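You operate a simulated robot arm through the tools that you are given. There is no shell and no other tool. Be economical: measure what you need, move in short steps, check, and stop when the job is done.

You run a simulated robot arm. Do the job below in one go: nothing can be reset, and whatever is moved stays where it is left.

## Task
Brush the group head, flush it clean, then switch the machine off.
Fine: use the black brush and put it back; flush with 1 CUP; other controls and the portafilter stay as they are. Set down upright: black brush.

It is judged by the outcome, as a careful person would: the job done as asked, and still so three seconds after it is handed in. It fails if anything else is knocked over, pushed out of place, dropped, spilled or broken.

## Robot
A 7-joint arm with a two-finger parallel gripper, fixed in place. Base frame: the origin is at the foot of the arm, x ahead of it, y to its left, z up. Lengths are in mm, angles in rad, forces in N, time in s.
With the tool pointing down near the work surface it reaches from about 200 to 740 mm from the base axis. Its first joint turns from -2.897 to 2.897 rad. Payload 1.57 kg.
The TCP is the grasp point between the finger pads, 30 mm short of the fingertips. In the tool frame z runs along the fingers and y along their closing line. The gripper opens to 110 mm. The fingers are 24 mm wide and 12 mm thick; the gripper's body (48 by 112 mm) begins 78 mm behind the TCP.
Orientation is told as [roll, pitch, yaw] about the base's x, y, z axes, in that order, counted from this pose: with the fingers straight down and closing along the base's y, the tool's x points along the base's -x, its y along +y and its z along -z.

## Interface
- The arm moves only by the tool nudge_tool. Its argument "deltas" is one flat list of numbers, 7 for each row, row after row: the shift along the tool's x, y, z in units of 250 mm (1.0 is 250 mm), then the turn, a rotation vector about the tool's x, y, z in units of 180 degrees (1.0 is 180 degrees), then the gripper command, from -1 (shut) to 1 (fully open), values between in proportion. In form: [x, y, z, rx, ry, rz, gripper, x, y, z, rx, ry, rz, gripper, ...]. A call has 1 to 8 rows; each row is the pose to reach, as a shift and turn from the pose commanded when the call began, along the tool's axes at that moment. A call with a number of a shift or a turn outside -1 to 1 is refused whole. Rows are played at 5 a second. More than 50 mm and 0.15 rad between two rows, or a gripper value outside its range, and nothing of the call is played. Where a pose cannot be reached the arm comes as near as it can. A force on the tool above 90 N (or 10 N above the force at the start of the call, whichever is more), or a blocked arm, ends the call early, and 0.2 s more pass. The fingers move at their own pace (about 45 mm/s each) and stop on an object; they squeeze with about 27 N. The grip force told is the motor's: it shows also when the fingers shut on nothing. Time passes only in rows, and 0.2 s behind the last, so rows that repeat a pose let the fingers close. It gives the time, the measured TCP pose, the force on the tool (base axes), the opening and the grip force at its end, in the units of the frame above (readings bear some noise), with the torque about the TCP (base axes, N m) and any sound that the robot's microphone picked up, and new pictures: "views" is both (left out), scene, wrist or none.
- Cameras (640 x 400 px; columns grow to the right, rows downward): "scene" is fixed at [50.3, 509.7, 1816.7]; the picture's right is [-0.39, -0.92, 0.00], its down [-0.89, 0.38, -0.24] and it looks along [0.22, -0.09, -0.97] (base axes); focal length 310 px, centre (320, 200). "wrist" rides on the gripper at [70, 16, -141] in the tool frame; the picture's right is [-0.23, 0.97, 0.00], its down [-0.85, -0.20, -0.48] and it looks along [-0.47, -0.11, 0.88] (tool axes); focal length 222 px, centre (320, 200). There is no depth. A picture from a camera that has moved, and an enlarged one, comes with that camera's place and axes in the base frame and with its lens. The place of the scene camera against the robot may be out by one fixed shift of up to 12 mm in any direction.
- slide_trunk(by): slides the trunk up (or, below 0, down) by that many mm; the arm rides with it, the base frame stays. It gives what a move gives, with no picture.
- close_up(camera, box): a new picture of the part [left, top, right, bottom] of that camera's present view, enlarged. No time passes.
- finish_job(): hands the job in; it is judged then, once.

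Go step by step. Nothing tells you positions but the pictures and the camera data: compare them with the known pose of the tool, close in by small moves and look again before you grip or let go. The budget is 120 turns and 200 pictures, counting those below and the enlarged ones. Unless the task says otherwise, let go and move clear before handing in, and close with one line.

The tools are called after "Call:" as a command line: name --argument value ..., lists and objects as JSON in quotes. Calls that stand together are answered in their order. nudge_tool: Moves the arm, as the interface text tells. Its arguments: {"type":"object","properties":{"deltas":{"type":"array","items":{"type":"number"}},"views":{"type":"string","enum":["both","scene","wrist","none"]}},"required":["deltas"]} The other tools are called the same way: slide_trunk (by) slides the trunk up or down; close_up (camera, box) takes an enlarged picture of a part of a camera's view; finish_job () hands the job in.

At the start:

```text
time: 0.0
position: [320.1, 251.9, 1304.2]
tool_rot: [0.0, -0.001, 0.001]
ft_force: [-0.3, 1.1, 0.6]
wrist_torque: [0.01, 0.01, 0.05]
width: 109.7
grasp_force: 0.1
trunk travel left (down, up): [-525.0, 65.0]
```

scene: 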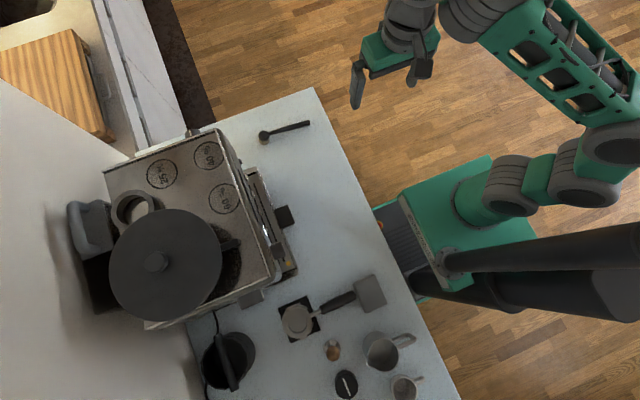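
wrist: 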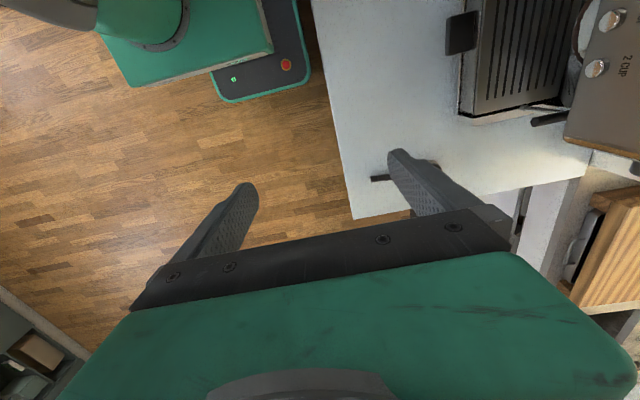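

I see an espresso machine on a counter to the left in the scene picture, with the black brush apparently lying at the counter's end; I take close looks first.

Call:
close_up --camera "scene" --box '[220, 90, 380, 190]'

Call:
close_up --camera "scene" --box '[190, 260, 430, 400]'

Call:
close_up --camera "wrist" --box '[440, 0, 640, 125]'

Call:
close_up --camera "scene" --box '[90, 120, 330, 340]'

```text
4.00 times, centred on (300, 140) of scene
camera zoom: at [50.3, 509.7, 1816.7], right [-0.39, -0.92, 0.0], down [-0.89, 0.38, -0.24], along [0.22, -0.09, -0.97], focal length 1238 px, centre (400, 440)
```

zoom: 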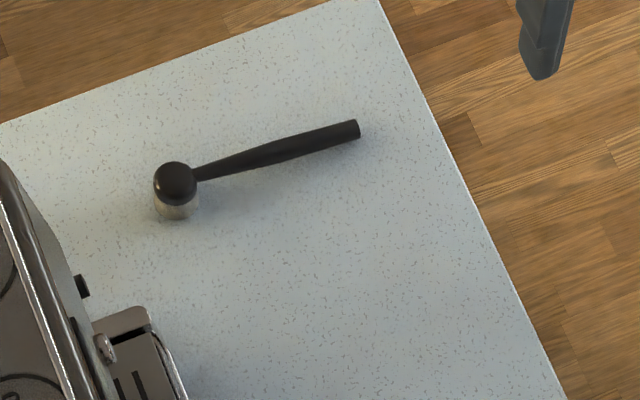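

```text
2.67 times, centred on (310, 330) of scene
camera zoom: at [50.3, 509.7, 1816.7], right [-0.39, -0.92, 0.0], down [-0.89, 0.38, -0.24], along [0.22, -0.09, -0.97], focal length 826 px, centre (347, -147)
```

zoom: 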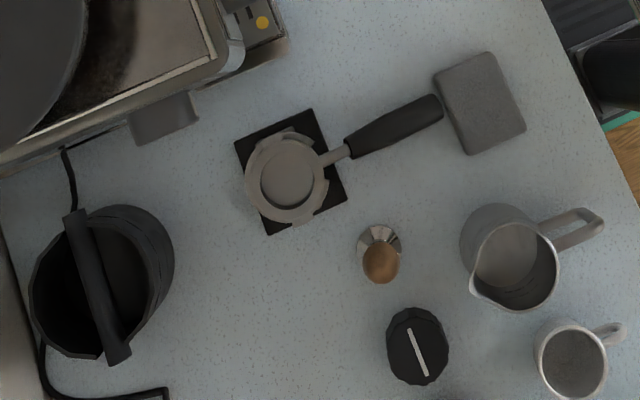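

```text
3.20 times, centred on (540, 62) of wrist
camera zoom: at [250.8, 267.8, 1445.5], right [0.23, 0.97, 0.0], down [0.85, -0.2, 0.48], along [0.47, -0.11, -0.88], focal length 711 px, centre (-384, 640)
```

zoom: 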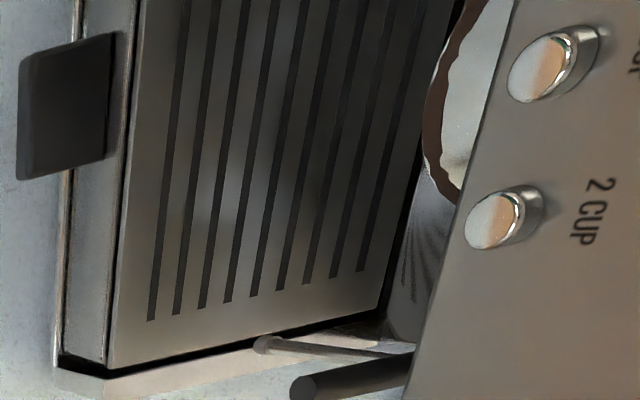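

```text
1.82 times, centred on (210, 230) of scene
camera zoom: at [50.3, 509.7, 1816.7], right [-0.39, -0.92, 0.0], down [-0.89, 0.38, -0.24], along [0.22, -0.09, -0.97], focal length 563 px, centre (520, 146)
```

zoom: 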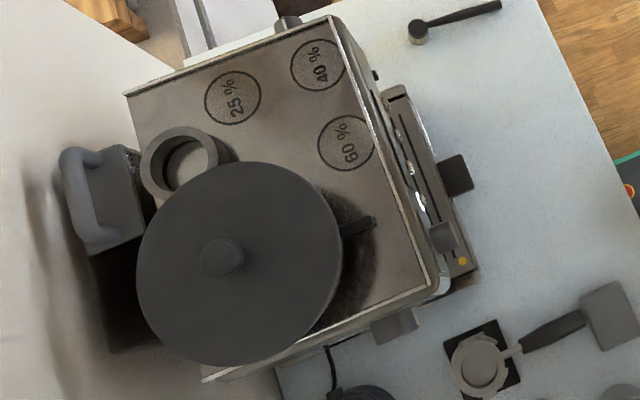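

The counter edge runs along x at about y=290, the counter top is near z≈880, the machine's front faces -y, and the brush stands near (520,350–507). I turn the wrist toward +y to look at the machine front.

Call:
nudge_tool --deltas '[0.05, 0, 0, 0, 0, -0.046, 1, 0.1, 0, 0, 0, 0, -0.092, 1, 0.15, 0, 0, 0, 0, -0.138, 1, 0.2, 0, 0, 0, 0, -0.184, 1, 0.25, 0, 0, 0, 0, -0.23, 1, 0.3, 0, 0, 0, 0, -0.276, 1, 0.35, 0, 0, 0, 0, -0.322, 1, 0.4, 0, 0, 0, 0, -0.368, 1]' --views "none"

Call:
nudge_tool --deltas '[0, 0, 0, 0, 0, -0.046, 1, 0, 0, 0, 0, 0, -0.092, 1, 0, 0, 0, 0, 0, -0.132, 1]'

```text
time: 1.8
position: [220.8, 251.6, 1304.3]
tool_rot: [0.001, 0.002, 1.157]
ft_force: [0.3, -0.4, -0.5]
wrist_torque: [0.02, 0.01, -0.01]
width: 110.2
grasp_force: 0.1
trunk travel left (down, up): [-525.0, 65.0]
```

```text
time: 2.6
position: [221.0, 252.7, 1304.6]
tool_rot: [0.0, 0.0, 1.574]
ft_force: [-0.2, -0.3, 0.5]
wrist_torque: [0.04, 0.01, 0.04]
width: 109.9
grasp_force: 0.1
trunk travel left (down, up): [-525.0, 65.0]
camera wrist: at [204.4, 181.6, 1445.7], right [-0.97, 0.22, 0.0], down [0.2, 0.86, 0.48], along [0.11, 0.47, -0.88], focal length 222 px, centre (320, 200)
```

scene: 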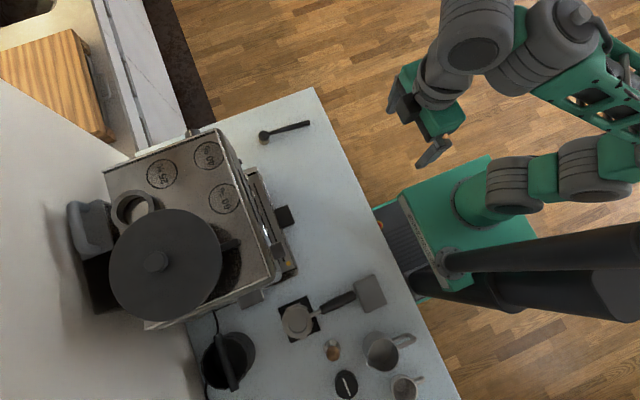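
wrist: 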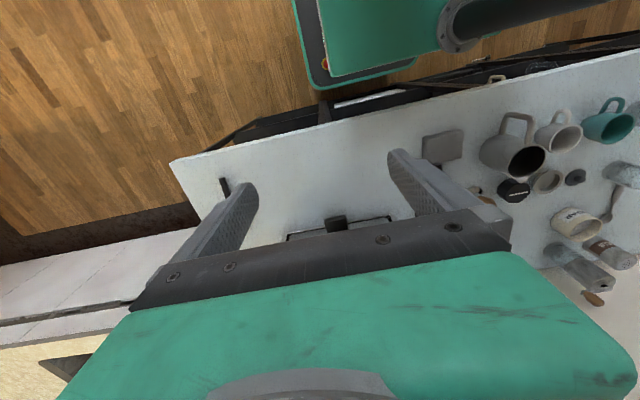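

The wrist now points its view to the robot; I tilt the tool to horizontal (pointing +y) so that the wrist camera, from below, sees the machine front and group head.

Call:
nudge_tool --deltas '[-0.04, 0, 0, 0, -0.046, 0, 1, -0.08, 0, 0, 0, -0.092, 0, 1, -0.12, 0, 0, 0, -0.138, 0, 1, -0.16, 0, 0, 0, -0.184, 0, 1, -0.2, 0, 0, 0, -0.23, 0, 1, -0.24, 0, 0, 0, -0.276, 0, 1, -0.28, 0, 0, 0, -0.322, 0, 1, -0.32, 0, 0, 0, -0.368, 0, 1]' --views "both"

```text
time: 4.4
position: [170.9, 241.9, 1458.3]
tool_rot: [-0.02, -1.054, 1.571]
ft_force: [-0.2, -0.6, 0.0]
wrist_torque: [0.0, -0.04, -0.02]
width: 110.1
grasp_force: 0.0
out of reach, approached as far as the arm can: row 5, 6, 7, 8
trunk travel left (down, up): [-525.0, 65.0]
camera wrist: at [151.4, 83.6, 1468.4], right [-0.97, 0.13, 0.19], down [0.19, 0.0, 0.98], along [0.13, 0.99, -0.03], focal length 222 px, centre (320, 200)
```

scene: 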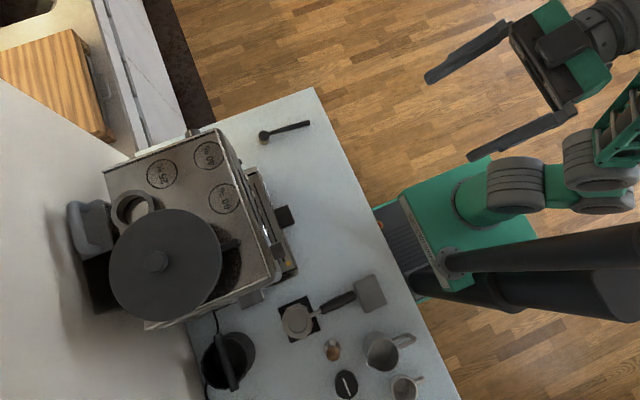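
wrist: 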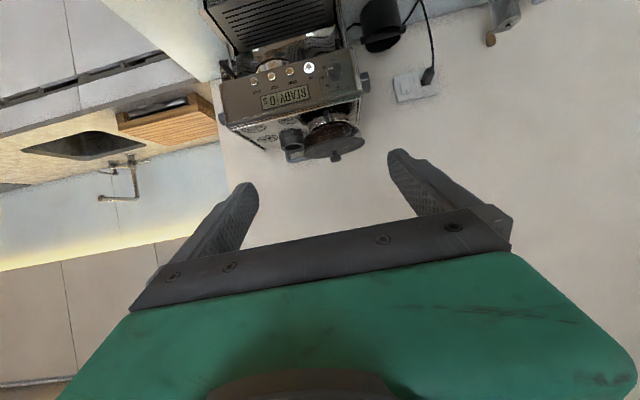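

The machine is visible (inverted); the arm is near a limit up high. I lower the trunk so the wrist comes near group height.

Call:
slide_trunk --by -300

Call:
close_up --camera "wrist" --box '[180, 0, 420, 180]'

Call:
close_up --camera "scene" --box '[0, 0, 640, 400]'

```text
time: 7.4
position: [172.6, 243.4, 1158.3]
tool_rot: [-0.017, -1.049, 1.569]
ft_force: [-0.5, 0.2, -0.4]
wrist_torque: [0.01, -0.03, 0.01]
width: 109.8
grasp_force: 0.1
trunk travel left (down, up): [-225.0, 365.0]
```

```text
2.22 times, centred on (300, 90) of wrist
camera zoom: at [153.0, 86.2, 1167.8], right [-0.97, 0.13, 0.19], down [0.19, 0.01, 0.98], along [0.13, 0.99, -0.03], focal length 494 px, centre (364, 444)
```

zoom: 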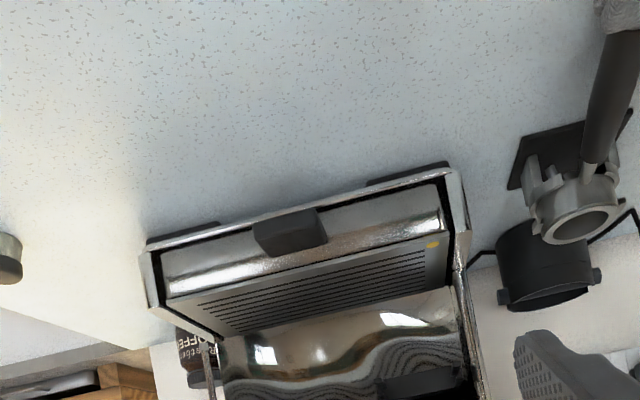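

```text
1.00 times, centred on (320, 200) of scene (not enlarged: the box is as wide or as high as the picture)
camera zoom: at [50.3, 509.7, 1816.7], right [-0.39, -0.92, 0.0], down [-0.89, 0.38, -0.24], along [0.22, -0.09, -0.97], focal length 310 px, centre (320, 200)
```

zoom: 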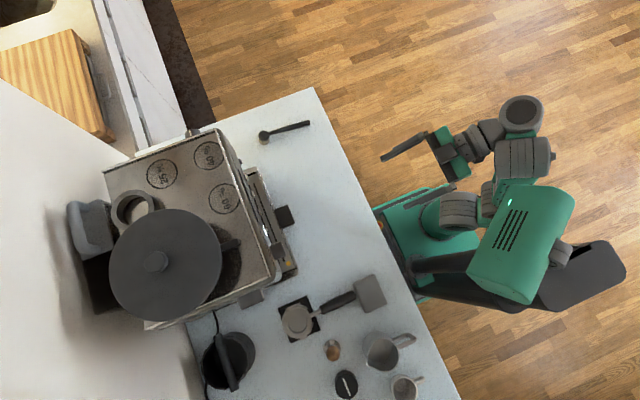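

Lowered well. I finish the tilt to horizontal and view the whole front.

Call:
nudge_tool --deltas '[0, 0, 0, 0, -0.0415, 0, 1, 0, 0, 0, 0, -0.083, 0, 1, 0, 0, 0, 0, -0.1245, 0, 1, 0, 0, 0, 0, -0.166, 0, 1]' --views "wrist"

Call:
close_up --camera "wrist" --box '[120, 0, 440, 200]'

```text
time: 8.4
position: [153.1, 270.3, 1285.7]
tool_rot: [-0.751, -1.558, 2.3]
ft_force: [-0.5, -0.1, 0.9]
wrist_torque: [0.0, 0.0, -0.01]
width: 110.3
grasp_force: 0.0
out of reach, approached as far as the arm can: row 1, 2, 3, 4
trunk travel left (down, up): [-225.0, 365.0]
camera wrist: at [133.3, 129.6, 1217.6], right [-0.98, 0.02, 0.22], down [0.18, -0.48, 0.86], along [0.12, 0.88, 0.46], focal length 222 px, centre (320, 200)
```

wrist: 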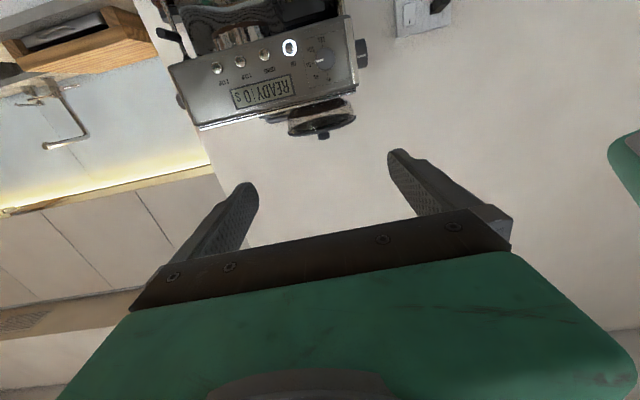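

```text
2.00 times, centred on (280, 100) of wrist
camera zoom: at [133.3, 129.6, 1217.6], right [-0.98, 0.02, 0.22], down [0.18, -0.48, 0.86], along [0.12, 0.88, 0.46], focal length 444 px, centre (400, 400)
```

zoom: 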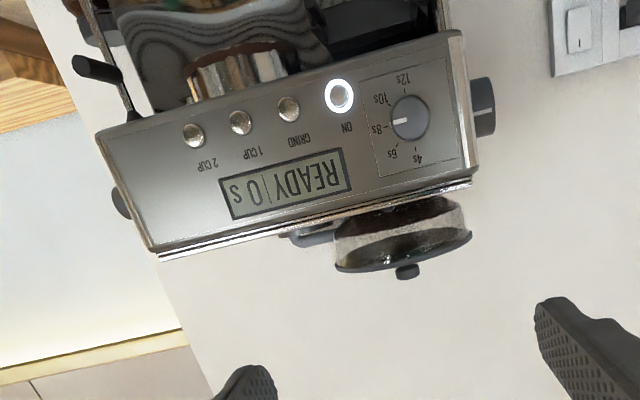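

The front panel is now readable: from the robot left to right: knob, ON (lit), GRIND, 1 CUP, 2 CUP; the group head hangs under the panel. I move forward and down a bit to get out of the arm's reach limit.

Call:
nudge_tool --deltas '[0.05, -0.05, 0.05, 0, 0, 0, 1, 0.1, -0.1, 0.1, 0, 0, 0, 1, 0.15, -0.15, 0.15, 0, 0, 0, 1, 0.2, -0.2, 0.2, 0, 0, 0, 1]' --views "both"

```text
time: 9.4
position: [148.4, 285.1, 1282.0]
tool_rot: [-1.227, -1.562, 2.776]
ft_force: [-0.2, -0.1, 0.8]
wrist_torque: [0.02, 0.0, 0.03]
width: 110.0
grasp_force: 0.0
out of reach, approached as far as the arm can: row 1, 2, 3, 4
trunk travel left (down, up): [-225.0, 365.0]
camera wrist: at [128.3, 144.1, 1214.0], right [-0.98, 0.02, 0.22], down [0.18, -0.48, 0.86], along [0.12, 0.88, 0.46], focal length 222 px, centre (320, 200)
```

scene: 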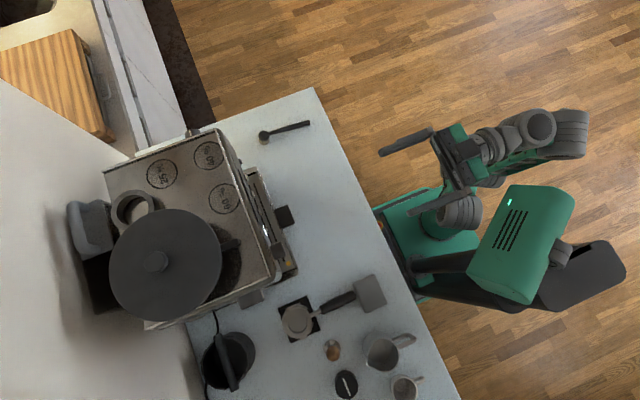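
wrist: 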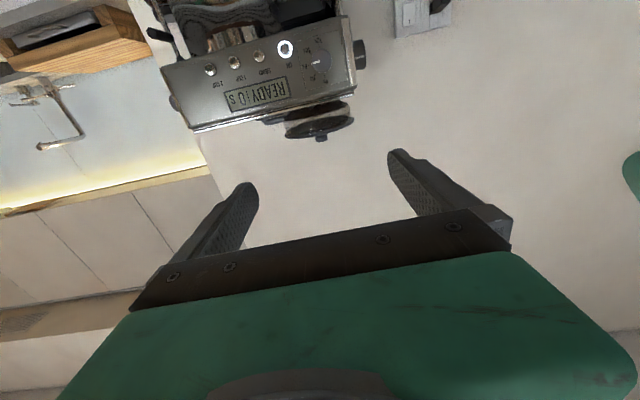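

The wrist is too near the base for this orientation; the panel lies about y≈570, z≈1160, so I go further forward in +y.

Call:
nudge_tool --deltas '[0, 0, 0.15, 0, 0, 0, 1, 0, 0, 0.3, 0, 0, 0, 1, 0, 0, 0.45, 0, 0, 0, 1]' --views "wrist"

```text
time: 10.2
position: [128.5, 303.9, 1283.2]
tool_rot: [-1.702, -1.564, -3.025]
ft_force: [0.4, 0.1, 0.2]
wrist_torque: [0.01, -0.02, 0.05]
width: 110.1
grasp_force: 0.1
out of reach, approached as far as the arm can: row 1, 2, 3
trunk travel left (down, up): [-225.0, 365.0]
camera wrist: at [110.1, 163.2, 1214.2], right [-0.98, 0.02, 0.22], down [0.19, -0.48, 0.86], along [0.12, 0.88, 0.47], focal length 222 px, centre (320, 200)
```

wrist: 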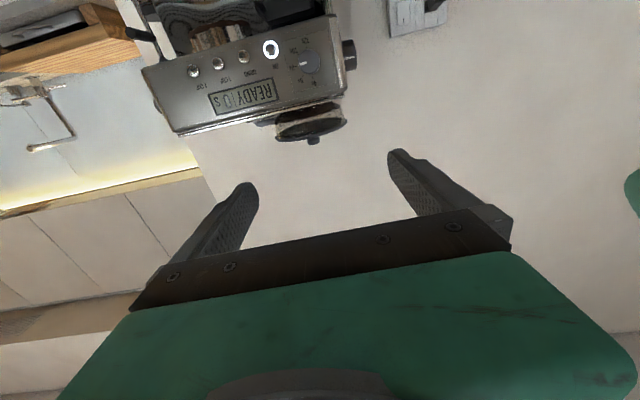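

The wrist joint seems to be at its limit because the shoulder is too high for a horizontal tool; I lower the trunk the rest and look.

Call:
slide_trunk --by -220

Call:
nudge_tool --deltas '[0, 0, 0.01, 0, 0, 0, 1]' --views "both"

```text
time: 12.5
position: [128.0, 304.1, 1064.4]
tool_rot: [-1.605, -1.563, -3.122]
ft_force: [0.2, 0.3, 0.3]
wrist_torque: [0.0, 0.0, 0.01]
width: 110.1
grasp_force: 0.1
trunk travel left (down, up): [-5.0, 585.0]
```

```text
time: 12.9
position: [129.1, 304.4, 1063.4]
tool_rot: [-1.609, -1.562, -3.119]
ft_force: [-0.3, 0.6, -0.6]
wrist_torque: [-0.02, 0.01, 0.01]
width: 109.8
grasp_force: 0.1
trunk travel left (down, up): [-5.0, 585.0]
camera wrist: at [109.8, 163.3, 994.2], right [-0.98, 0.02, 0.22], down [0.18, -0.48, 0.86], along [0.12, 0.88, 0.47], focal length 222 px, centre (320, 200)
```

scene: 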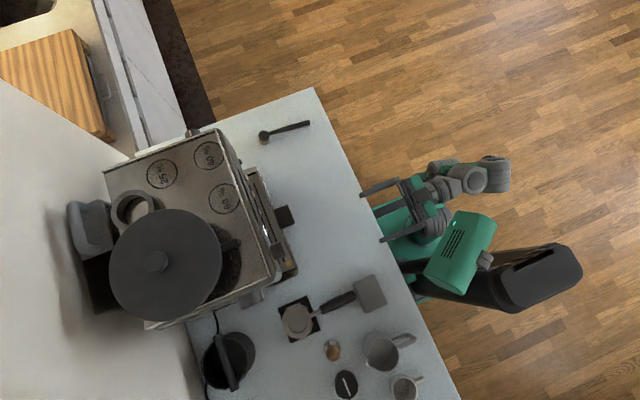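
wrist: 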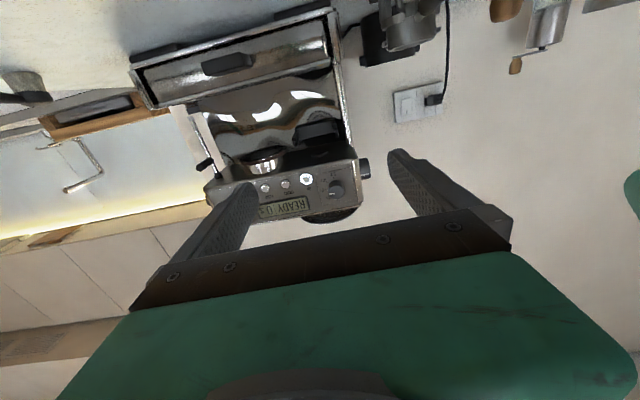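

Now I have a full view; I zoom in on the group head and the brush.

Call:
close_up --camera "wrist" --box '[180, 60, 380, 230]'

Call:
close_up --camera "wrist" --box '[0, 40, 120, 120]'

Call:
nudge_tool --deltas '[0, -0.15, 0.1, 0, 0, 0, 1, 0, -0.3, 0.2, 0, 0, 0, 1, 0, -0.45, 0.3, 0, 0, 0, 1, 0, -0.6, 0.3, 0, 0, 0, 1]' --views "wrist"

```text
2.35 times, centred on (280, 145) of wrist
camera zoom: at [109.8, 163.3, 994.2], right [-0.98, 0.02, 0.22], down [0.18, -0.48, 0.86], along [0.12, 0.88, 0.47], focal length 523 px, centre (414, 329)
```

zoom: 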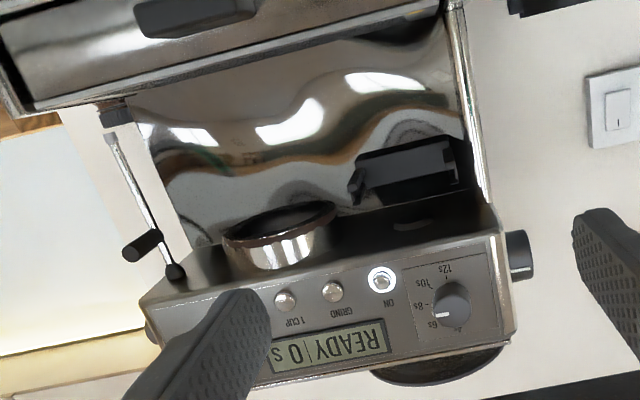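

```text
5.00 times, centred on (60, 80) of wrist
camera zoom: at [109.8, 163.3, 994.2], right [-0.98, 0.02, 0.22], down [0.18, -0.48, 0.86], along [0.12, 0.88, 0.47], focal length 1111 px, centre (1620, 800)
```

zoom: 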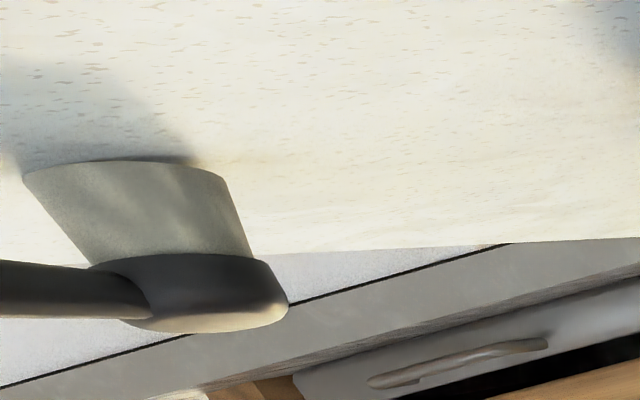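

```text
time: 13.9
position: [246.9, 269.2, 1062.3]
tool_rot: [-1.6, -1.561, -3.13]
ft_force: [1.1, -0.3, 0.5]
wrist_torque: [0.03, 0.02, 0.12]
width: 110.2
grasp_force: 0.0
out of reach, approached as far as the arm can: row 1, 2, 3, 4
trunk travel left (down, up): [-5.0, 585.0]
camera wrist: at [228.0, 129.2, 992.7], right [-0.98, 0.02, 0.22], down [0.18, -0.48, 0.86], along [0.12, 0.88, 0.47], focal length 222 px, centre (320, 200)
```

wrist: 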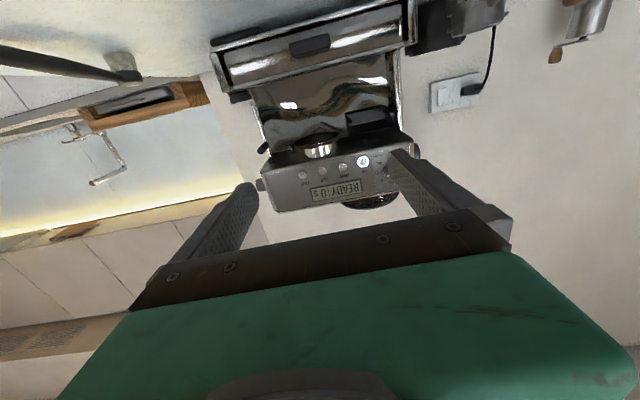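

The brush stands on its bristles with its handle sloping down to near the counter, along y at x≈522. I bring the tool back to pointing down while moving toward it for a closer look.

Call:
nudge_tool --deltas '[0, -0.1, 0, 0, 0.046, 0, 1, 0, -0.2, 0, 0, 0.092, 0, 1, 0, -0.3, 0, 0, 0.138, 0, 1, 0, -0.4, 0, 0, 0.184, 0, 1, 0, -0.5, 0, 0, 0.23, 0, 1, 0, -0.6, 0, 0, 0.276, 0, 1, 0, -0.7, 0, 0, 0.322, 0, 1, 0, -0.8, 0, 0, 0.368, 0, 1]' --views "both"

```text
time: 15.2
position: [102.5, 177.6, 1044.5]
tool_rot: [-0.385, -1.046, 2.207]
ft_force: [47.4, -13.6, -52.1]
wrist_torque: [2.95, -1.64, 3.15]
width: 82.5
grasp_force: 0.1
out of reach, approached as far as the arm can: row 1, 2, 3, 4, 5, 6
trunk travel left (down, up): [-5.0, 585.0]
stopped in row 6: the force on the tool passed its limit at 183 N (the readings are from after the stop); the commanded pose is now the measured one
camera wrist: at [131.7, 21.6, 1047.4], right [-0.98, -0.19, 0.01], down [0.02, -0.01, 1.0], along [-0.19, 0.98, 0.02], focal length 222 px, centre (320, 200)
```

scene: 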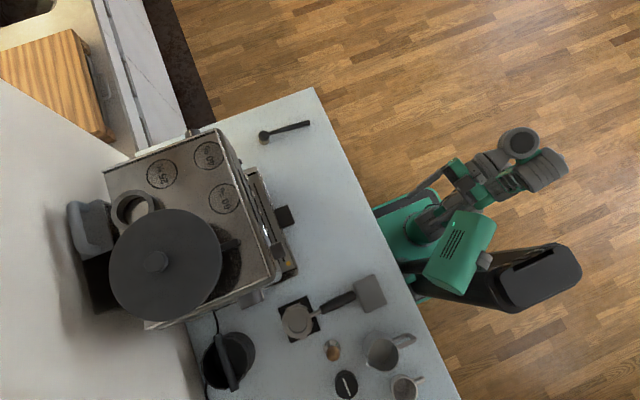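
wrist: 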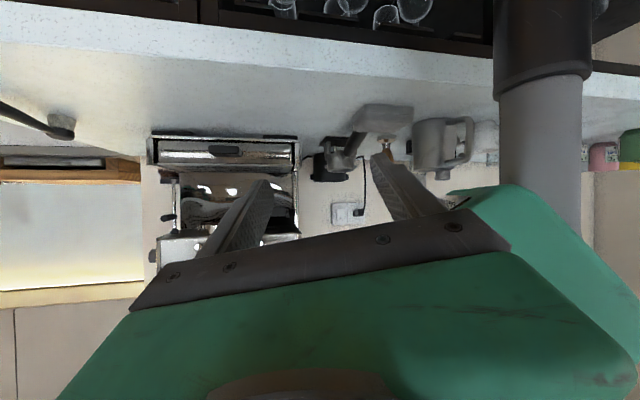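

The arm folded oddly and touched its own body; I back out gently toward +x, +y without turning.

Call:
nudge_tool --deltas '[0.009, -0.108, 0.026, 0, 0, 0, 1, 0.018, -0.216, 0.052, 0, 0, 0, 1, 0.027, -0.324, 0.078, 0, 0, 0, 1, 0.036, -0.432, 0.104, 0, 0, 0, 1]' --views "both"

```text
time: 16.1
position: [110.7, 187.2, 1034.4]
tool_rot: [-0.379, -1.059, 2.205]
ft_force: [0.4, 0.0, -0.4]
wrist_torque: [-0.01, -0.03, 0.01]
width: 109.9
grasp_force: 0.0
out of reach, approached as far as the arm can: row 1, 2, 3, 4
trunk travel left (down, up): [-5.0, 585.0]
camera wrist: at [141.1, 32.3, 1035.1], right [-0.98, -0.19, 0.02], down [0.02, -0.02, 1.0], along [-0.19, 0.98, 0.03], focal length 222 px, centre (320, 200)
```

scene: 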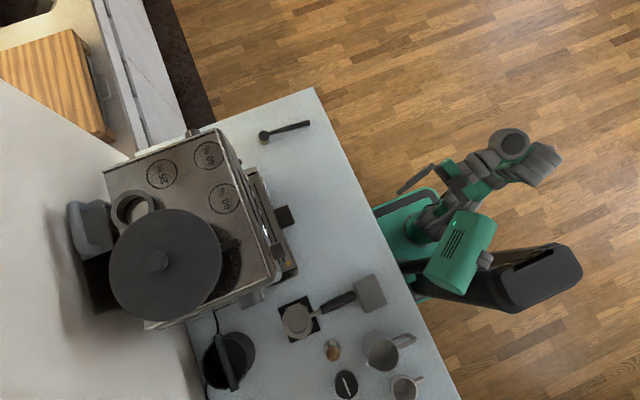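
wrist: 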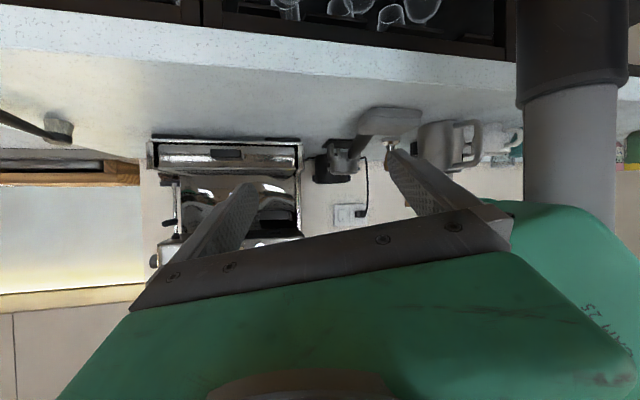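

Contact is gone. I raise the trunk and bring the tool back to pointing down in open air.

Call:
slide_trunk --by 320

Call:
nudge_tool --deltas '[0.114, -0.0515, 0.0755, 0, 0.0417, 0, 1, 0.228, -0.103, 0.151, 0, 0.0834, 0, 1, 0.342, -0.1545, 0.2265, 0, 0.125, 0, 1, 0.456, -0.206, 0.302, 0, 0.1668, 0, 1, 0.57, -0.2575, 0.3775, 0, 0.2085, 0, 1, 0.684, -0.309, 0.453, 0, 0.25, 0, 1, 0.798, -0.3605, 0.5285, 0, 0.292, 0, 1, 0.912, -0.412, 0.604, 0, 0.333, 0, 1]' --views "both"

```text
time: 19.3
position: [111.5, 187.1, 1354.1]
tool_rot: [-0.382, -1.058, 2.207]
ft_force: [-0.1, -0.3, -0.1]
wrist_torque: [-0.01, 0.0, -0.01]
width: 110.0
grasp_force: 0.1
trunk travel left (down, up): [-325.0, 265.0]
```

```text
time: 21.1
position: [247.2, 257.8, 1105.2]
tool_rot: [-0.182, -0.041, 1.874]
ft_force: [0.7, 0.2, -0.9]
wrist_torque: [0.01, -0.06, 0.02]
width: 110.2
grasp_force: 0.1
out of reach, approached as far as the arm can: row 1, 2
trunk travel left (down, up): [-325.0, 265.0]
camera wrist: at [230.4, 174.4, 1238.0], right [-0.98, -0.06, -0.17], down [-0.14, 0.83, 0.54], along [0.11, 0.56, -0.82], focal length 222 px, centre (320, 200)
```

scene: 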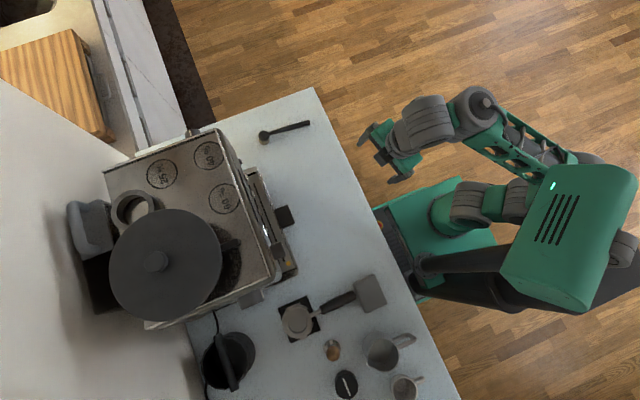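
wrist: 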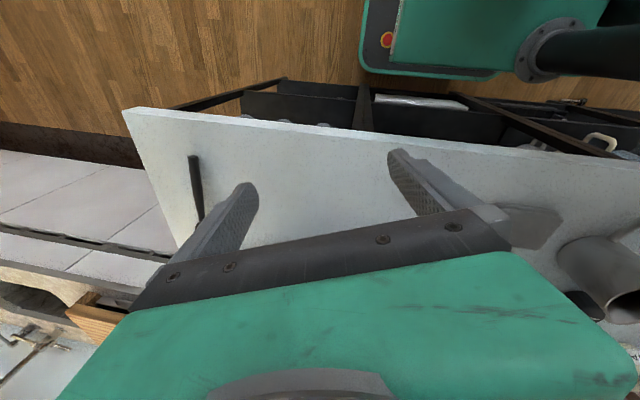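

Recovered: tool down at (247,258,1105). I turn the yaw back and move toward the brush for a look.

Call:
nudge_tool --deltas '[0.0335, -0.108, 0.019, 0, 0, 0.046, 1, 0.067, -0.216, 0.038, 0, 0, 0.092, 1, 0.1, -0.324, 0.057, 0, 0, 0.138, 1, 0.134, -0.432, 0.076, 0, 0, 0.184, 1, 0.1675, -0.54, 0.094, 0, 0, 0.23, 1, 0.2, -0.648, 0.113, 0, 0, 0.276, 1, 0.2345, -0.756, 0.132, 0, 0, 0.322, 1, 0.268, -0.864, 0.151, 0, 0, 0.368, 1]' --views "none"

Call:
nudge_tool --deltas '[0, 0, 0, 0, 0, 0.046, 1, 0, 0, 0, 0, 0, 0.092, 1, 0, 0, 0, 0, 0, 0.138, 1, 0, 0, 0, 0, 0, 0.184, 1, 0, 0, 0, 0, 0, 0.2285, 1]' --views "wrist"

```text
time: 22.9
position: [478.1, 261.0, 1104.6]
tool_rot: [-0.036, -0.186, 0.718]
ft_force: [0.1, 0.3, -0.5]
wrist_torque: [0.02, 0.01, -0.01]
width: 110.1
grasp_force: 0.1
trunk travel left (down, up): [-325.0, 265.0]
```

```text
time: 24.1
position: [477.2, 259.9, 1105.1]
tool_rot: [0.096, -0.162, -0.01]
ft_force: [0.0, -0.1, -0.1]
wrist_torque: [0.01, -0.03, 0.0]
width: 109.9
grasp_force: 0.2
trunk travel left (down, up): [-325.0, 265.0]
camera wrist: at [384.4, 264.9, 1234.7], right [0.22, 0.97, 0.13], down [0.77, -0.25, 0.59], along [0.6, -0.03, -0.8], focal length 222 px, centre (320, 200)
```

wrist: 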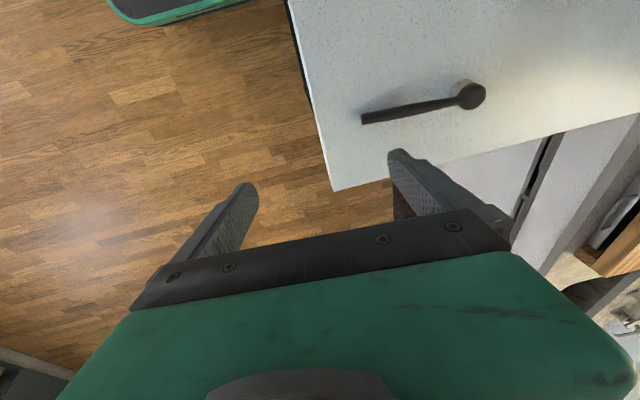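

I see the brush clearly from above. I level the tool and then tilt it sideways about base x so it points along +y, watching that the joints allow this.

Call:
nudge_tool --deltas '[0, 0, 0, 0.0153, 0.0258, 0, 1, 0, 0, 0, 0.0306, 0.0516, 0.003, 1]' --views "wrist"

Call:
close_up --camera "wrist" --box '[320, 60, 520, 180]'

Call:
nudge_tool --deltas '[0, 0, 0, -0.046, 0, 0, 1, 0, 0, 0, -0.092, 0, 0, 1, 0, 0, 0, -0.138, 0, 0, 1, 0, 0, 0, -0.184, 0, 0, 1, 0, 0, 0, -0.23, 0, 0, 1]' --views "both"

```text
time: 24.7
position: [476.9, 261.5, 1105.4]
tool_rot: [0.001, 0.0, -0.012]
ft_force: [-0.2, -0.5, -0.2]
wrist_torque: [-0.01, -0.01, 0.01]
width: 110.1
grasp_force: 0.1
trunk travel left (down, up): [-325.0, 265.0]
camera wrist: at [406.8, 278.6, 1246.9], right [0.24, 0.97, 0.0], down [0.85, -0.21, 0.48], along [0.46, -0.11, -0.88], focal length 222 px, centre (320, 200)
```

wrist: 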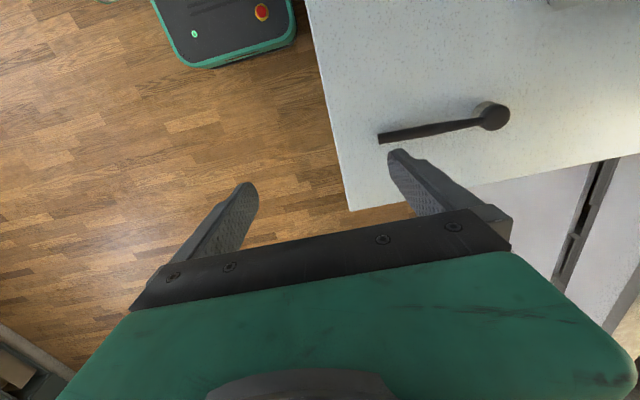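

```text
3.20 times, centred on (420, 120) of wrist
camera zoom: at [406.8, 278.6, 1246.9], right [0.24, 0.97, 0.0], down [0.85, -0.21, 0.48], along [0.46, -0.11, -0.88], focal length 711 px, centre (0, 456)
```

zoom: 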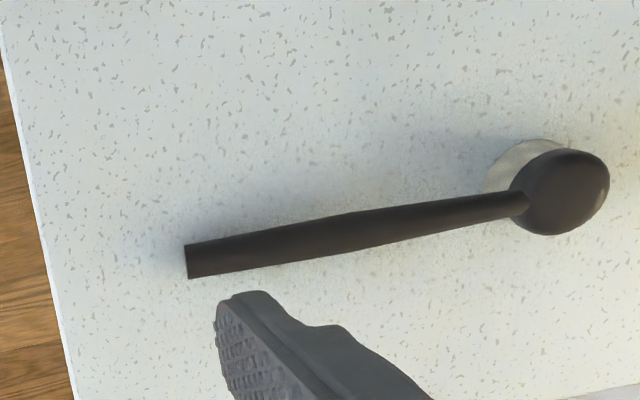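

```text
time: 25.7
position: [479.1, 261.7, 1105.5]
tool_rot: [0.493, -0.008, -0.027]
ft_force: [5.4, -0.8, -18.9]
wrist_torque: [1.2, -0.29, 0.43]
width: 110.2
grasp_force: 0.0
out of reach, approached as far as the arm can: row 4
trunk travel left (down, up): [-325.0, 265.0]
stopped in row 4: the force on the tool passed its limit at 137 N (the readings are from after the stop); the commanded pose is now the measured one
camera wrist: at [406.0, 211.4, 1238.1], right [0.25, 0.85, 0.46], down [0.84, -0.43, 0.33], along [0.48, 0.31, -0.82], focal length 222 px, centre (320, 200)
```

scene: 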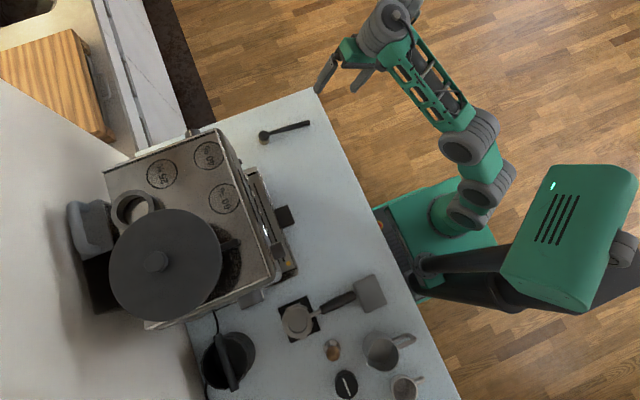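
wrist: 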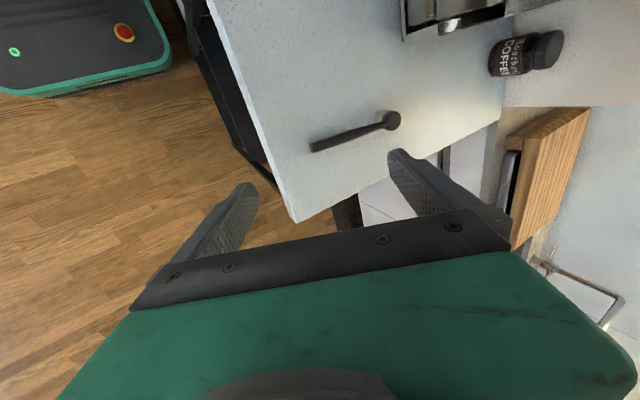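

The tilt met a limit at about 0.5 rad. The handle end is near (500,343,~910), the head near (510,506,~926), the counter ≈897. I raise the arm relative to the trunk and test the tilt again in open air.

Call:
nudge_tool --deltas '[0, 0.066, -0.123, 0, 0, 0, 1, 0, 0.132, -0.246, 0, 0, 0, 1, 0, 0.199, -0.37, 0, 0, 0, 1, 0, 0.265, -0.493, 0, 0, 0, 1]' --views "scene"

Call:
close_up --camera "scene" --box '[300, 0, 640, 230]'

```text
time: 26.0
position: [482.0, 259.0, 1119.8]
tool_rot: [0.483, -0.018, -0.026]
ft_force: [11.7, 15.7, -15.2]
wrist_torque: [-1.74, 0.76, -0.49]
width: 109.9
grasp_force: 0.0
trunk travel left (down, up): [-325.0, 265.0]
stopped in row 1: the force on the tool passed its limit at 120 N (the readings are from after the stop); the commanded pose is now the measured one
```

scene: 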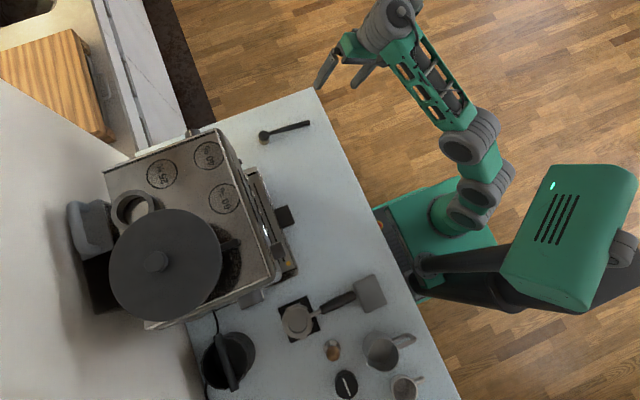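

```text
1.74 times, centred on (470, 115) of scene
camera zoom: at [50.3, 509.7, 1816.7], right [-0.39, -0.92, 0.0], down [-0.89, 0.38, -0.24], along [0.22, -0.09, -0.97], focal length 538 px, centre (59, 348)
```

zoom: 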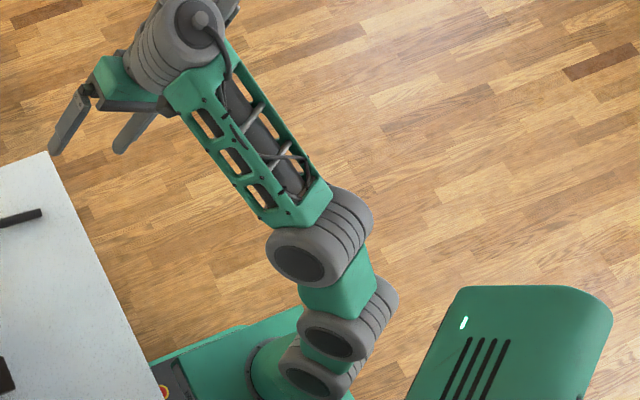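

The gripper's wide body is touching its own forearm in this roll. I undo the tilt, then will roll the gripper so the closing line runs along x.

Call:
nudge_tool --deltas '[0, 0, 0, 0.04, 0, 0, 1, 0, 0, 0, 0.08, 0, 0, 1, 0, 0, 0, 0.12, 0, 0, 1, 0, 0, 0, 0.154, 0, 0, 1]' --views "none"

Call:
nudge_tool --deltas '[0, 0, -0.08, 0, 0, -0.046, 1, 0, 0, -0.16, 0, 0, -0.092, 1, 0, 0, -0.24, 0, 0, -0.138, 1, 0, 0, -0.32, 0, 0, -0.184, 1, 0, 0, -0.4, 0, 0, -0.23, 1, 0, 0, -0.48, 0, 0, -0.276, 1, 0, 0, -0.56, 0, 0, -0.322, 1, 0, 0, -0.56, 0, 0, -0.368, 1]' --views "none"

Call:
nudge_tool --deltas '[0, 0, 0, 0, 0, -0.046, 1, 0, 0, 0, 0, 0, -0.092, 1, 0, 0, 0, 0, 0, -0.132, 1]' --views "scene"

```text
time: 27.0
position: [481.3, 260.5, 1120.1]
tool_rot: [0.001, -0.018, -0.026]
ft_force: [-0.7, -0.1, 0.1]
wrist_torque: [0.05, -0.03, 0.0]
width: 110.0
grasp_force: 0.2
trunk travel left (down, up): [-325.0, 265.0]
```

```text
time: 28.0
position: [473.9, 257.2, 1141.6]
tool_rot: [-0.004, -0.034, 0.459]
ft_force: [0.0, 1.1, -1.2]
wrist_torque: [-0.29, 0.06, -0.09]
width: 110.0
grasp_force: 0.0
out of reach, approached as far as the arm can: row 1, 2, 3, 4
trunk travel left (down, up): [-325.0, 265.0]
stopped in row 4: the force on the tool passed its limit at 131 N (the readings are from after the stop); the commanded pose is now the measured one
```

```text
time: 28.4
position: [476.1, 258.3, 1142.2]
tool_rot: [-0.003, -0.043, 0.528]
ft_force: [6.8, 3.4, -10.0]
wrist_torque: [-0.21, 0.44, 0.05]
width: 110.1
grasp_force: 0.0
trunk travel left (down, up): [-325.0, 265.0]
stopped in row 1: the force on the tool passed its limit at 113 N (the readings are from after the stop); the commanded pose is now the measured one
```

scene: 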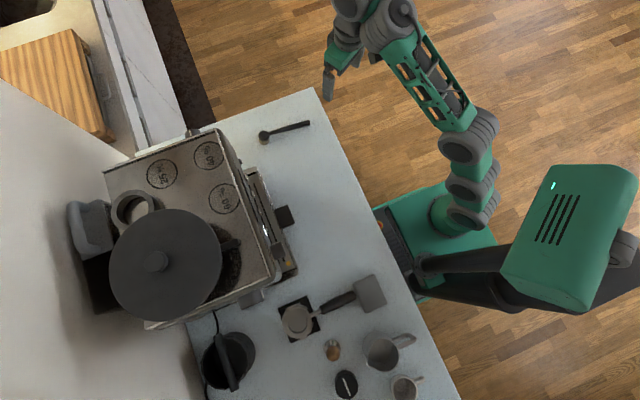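

Another stop; I look closely at what is touching.

Call:
close_up --camera "scene" --box '[310, 0, 510, 120]'

Call:
close_up --camera "wrist" --box '[0, 0, 640, 400]'

```text
3.20 times, centred on (410, 60) of scene
camera zoom: at [50.3, 509.7, 1816.7], right [-0.39, -0.92, 0.0], down [-0.89, 0.38, -0.24], along [0.22, -0.09, -0.97], focal length 991 px, centre (32, 648)
```

zoom: 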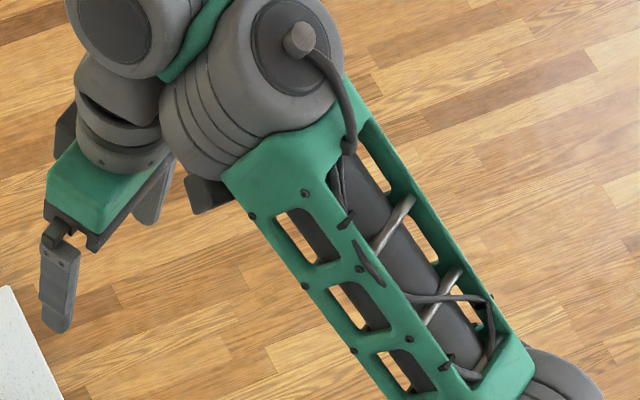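

```text
1.00 times, centred on (320, 200) of wrist (not enlarged: the box is as wide or as high as the picture)
camera zoom: at [401.6, 234.5, 1280.3], right [-0.29, 0.96, 0.01], down [0.82, 0.25, 0.52], along [0.49, 0.16, -0.86], focal length 222 px, centre (320, 200)
```

zoom: 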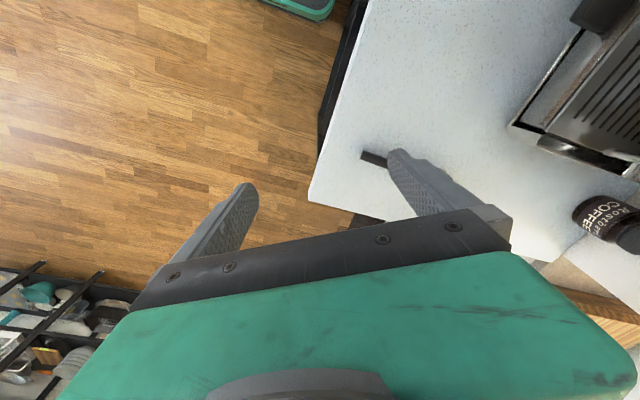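

The wrist camera's box is what meets the forearm, as the yaw passes the forearm's direction while the arm is high. I go lower, then finish the yaw to +90°.

Call:
nudge_tool --deltas '[0, 0, 0.1, 0, 0, 0.01, 1, 0, 0, 0.25, 0, 0, 0, 1, 0, 0, 0.4, 0, 0, 0, 1, 0, 0, 0.55, 0, 0, 0, 1]' --views "none"

Call:
nudge_tool --deltas '[0, 0, 0, 0, 0, -0.046, 1, 0, 0, 0, 0, 0, -0.092, 1, 0, 0, 0, 0, 0, -0.138, 1, 0, 0, 0, 0, 0, -0.184, 1, 0, 0, 0, 0, 0, -0.23, 1, 0, 0, 0, 0, 0, -0.276, 1, 0, 0, 0, 0, 0, -0.322, 1]' --views "scene"

```text
time: 29.4
position: [480.6, 260.4, 1004.4]
tool_rot: [-0.002, -0.045, 0.527]
ft_force: [0.1, 0.3, -0.5]
wrist_torque: [-0.03, -0.01, -0.02]
width: 110.2
grasp_force: 0.1
trunk travel left (down, up): [-325.0, 265.0]
```

```text
time: 31.0
position: [481.0, 261.9, 1004.4]
tool_rot: [-0.037, -0.02, 1.541]
ft_force: [-0.8, -0.7, 0.1]
wrist_torque: [-0.01, 0.0, 0.01]
width: 109.9
grasp_force: 0.1
trunk travel left (down, up): [-325.0, 265.0]
```

scene: 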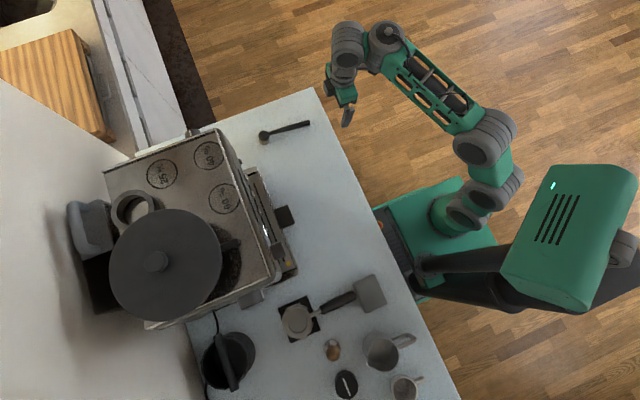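

Yaw reached freely. Now I tilt about base x, a few rows at a time.

Call:
nudge_tool --deltas '[0, 0, 0, 0, -0.046, 0, 1, 0, 0, 0, 0, -0.092, 0, 1, 0, 0, 0, 0, -0.138, 0, 1, 0, 0, 0, 0, -0.184, 0, 1, 0, 0, 0, 0, -0.23, 0, 1, 0, 0, 0, 0, -0.276, 0, 1, 0, 0, 0, 0, -0.322, 0, 1, 0, 0, 0, 0, -0.368, 0, 1]' --views "both"

```text
time: 32.8
position: [482.1, 259.4, 1004.3]
tool_rot: [-0.102, -1.175, 1.631]
ft_force: [-0.9, 0.2, 0.0]
wrist_torque: [0.0, 0.02, 0.01]
width: 110.0
grasp_force: 0.0
trunk travel left (down, up): [-325.0, 265.0]
camera wrist: at [459.8, 103.6, 994.0], right [-0.98, 0.12, 0.17], down [0.16, -0.12, 0.98], along [0.14, 0.99, 0.1], focal length 222 px, centre (320, 200)
```

scene: 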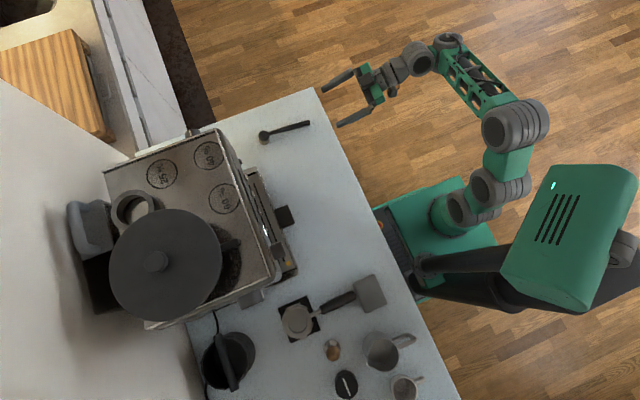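
wrist: 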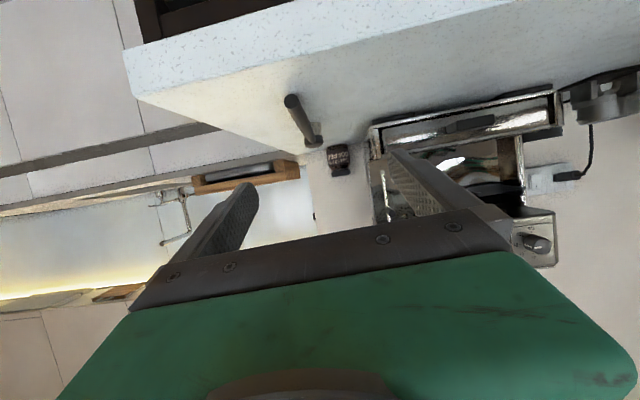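

The sideways tilt works here. I zoom in on the brush in this view.

Call:
close_up --camera "wrist" --box '[240, 60, 400, 180]'

```text
3.33 times, centred on (320, 120) of wrist
camera zoom: at [459.8, 103.6, 994.0], right [-0.98, 0.12, 0.17], down [0.16, -0.12, 0.98], along [0.14, 0.99, 0.1], focal length 740 px, centre (320, 467)
```

zoom: 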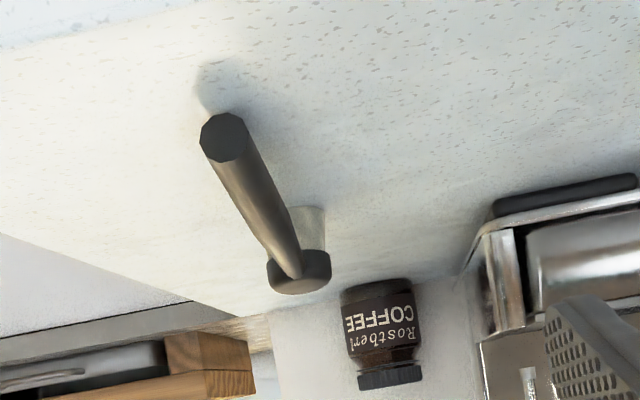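

Handle end centre is about (505,343,910), diameter ≈16 mm, counter ≈896, so a horizontal grip is possible with the handle low in the pads. I finish levelling and shift x toward the handle.

Call:
nudge_tool --deltas '[0, -0.03, 0, -0.003, -0.041, 0.0045, 1, 0, -0.06, 0, -0.006, -0.082, 0.009, 1, 0, -0.09, 0, -0.01, -0.124, 0.0134, 1]' --views "both"

```text
time: 33.6
position: [458.5, 323.2, 1010.2]
tool_rot: [-0.007, -1.482, 1.527]
ft_force: [0.9, -1.4, 0.4]
wrist_torque: [-0.03, -0.02, 0.0]
width: 110.0
grasp_force: 0.0
out of reach, approached as far as the arm can: row 1, 2, 3
trunk travel left (down, up): [-325.0, 265.0]
camera wrist: at [433.4, 176.7, 954.4], right [-0.97, 0.07, 0.23], down [0.18, -0.41, 0.9], along [0.16, 0.91, 0.38], focal length 222 px, centre (320, 200)
```

scene: 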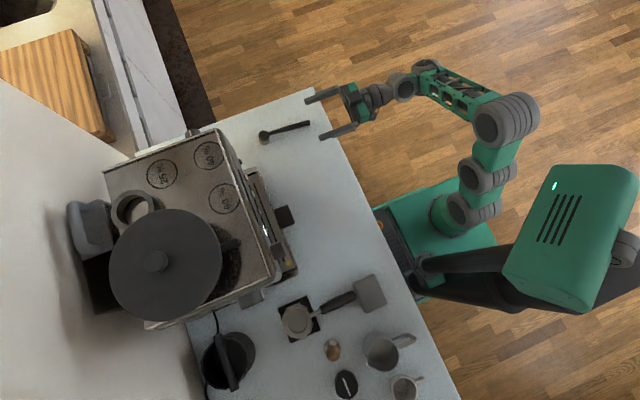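
wrist: 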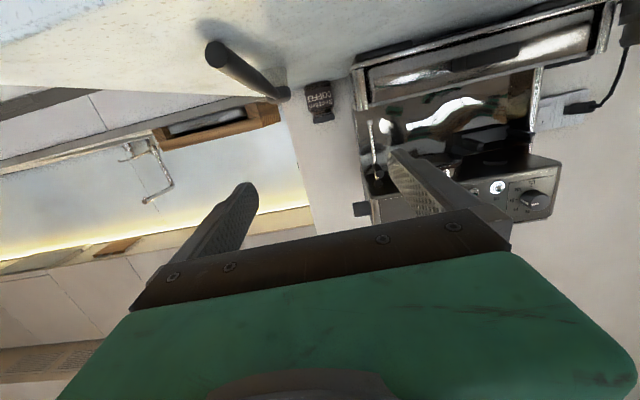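

Near the wrist limit again; raising the arm relative to the trunk should help. I raise it and retry the levelling.

Call:
nudge_tool --deltas '[-0.15, 0, 0, 0, 0.01, 0, 1, -0.3, 0, 0, 0, 0.01, 0, 1, -0.45, 0, 0, 0, 0.01, 0, 1, -0.6, 0, 0, 0, 0.01, 0, 1, -0.75, 0, 0, 0, 0.01, 0, 1]' --views "none"

Call:
nudge_tool --deltas '[0, -0.05, 0, 0, -0.02, 0, 1, 0, -0.1, 0, 0, -0.04, 0, 1, 0, -0.15, 0, 0, -0.04, 0, 1]' --views "scene"

```text
time: 34.8
position: [459.4, 341.0, 1197.1]
tool_rot: [0.001, -1.445, 1.516]
ft_force: [-0.4, -0.9, 0.0]
wrist_torque: [-0.02, 0.01, 0.03]
width: 109.9
grasp_force: 0.2
trunk travel left (down, up): [-325.0, 265.0]
```

```text
time: 35.6
position: [494.8, 341.6, 1203.4]
tool_rot: [-0.163, -1.562, 1.678]
ft_force: [-0.2, 0.1, 0.3]
wrist_torque: [-0.04, 0.04, 0.0]
width: 109.6
grasp_force: 0.2
out of reach, approached as far as the arm can: row 2, 3
trunk travel left (down, up): [-325.0, 265.0]
```

scene: 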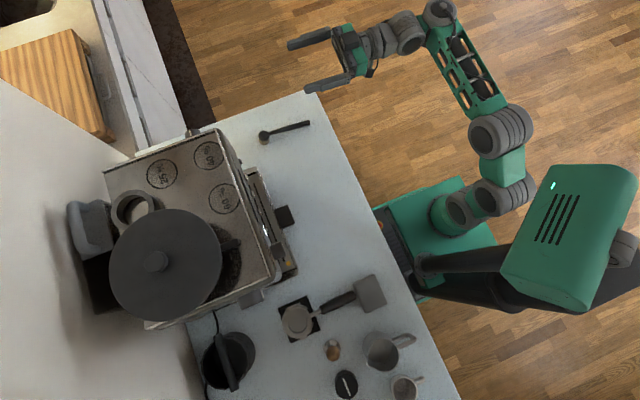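

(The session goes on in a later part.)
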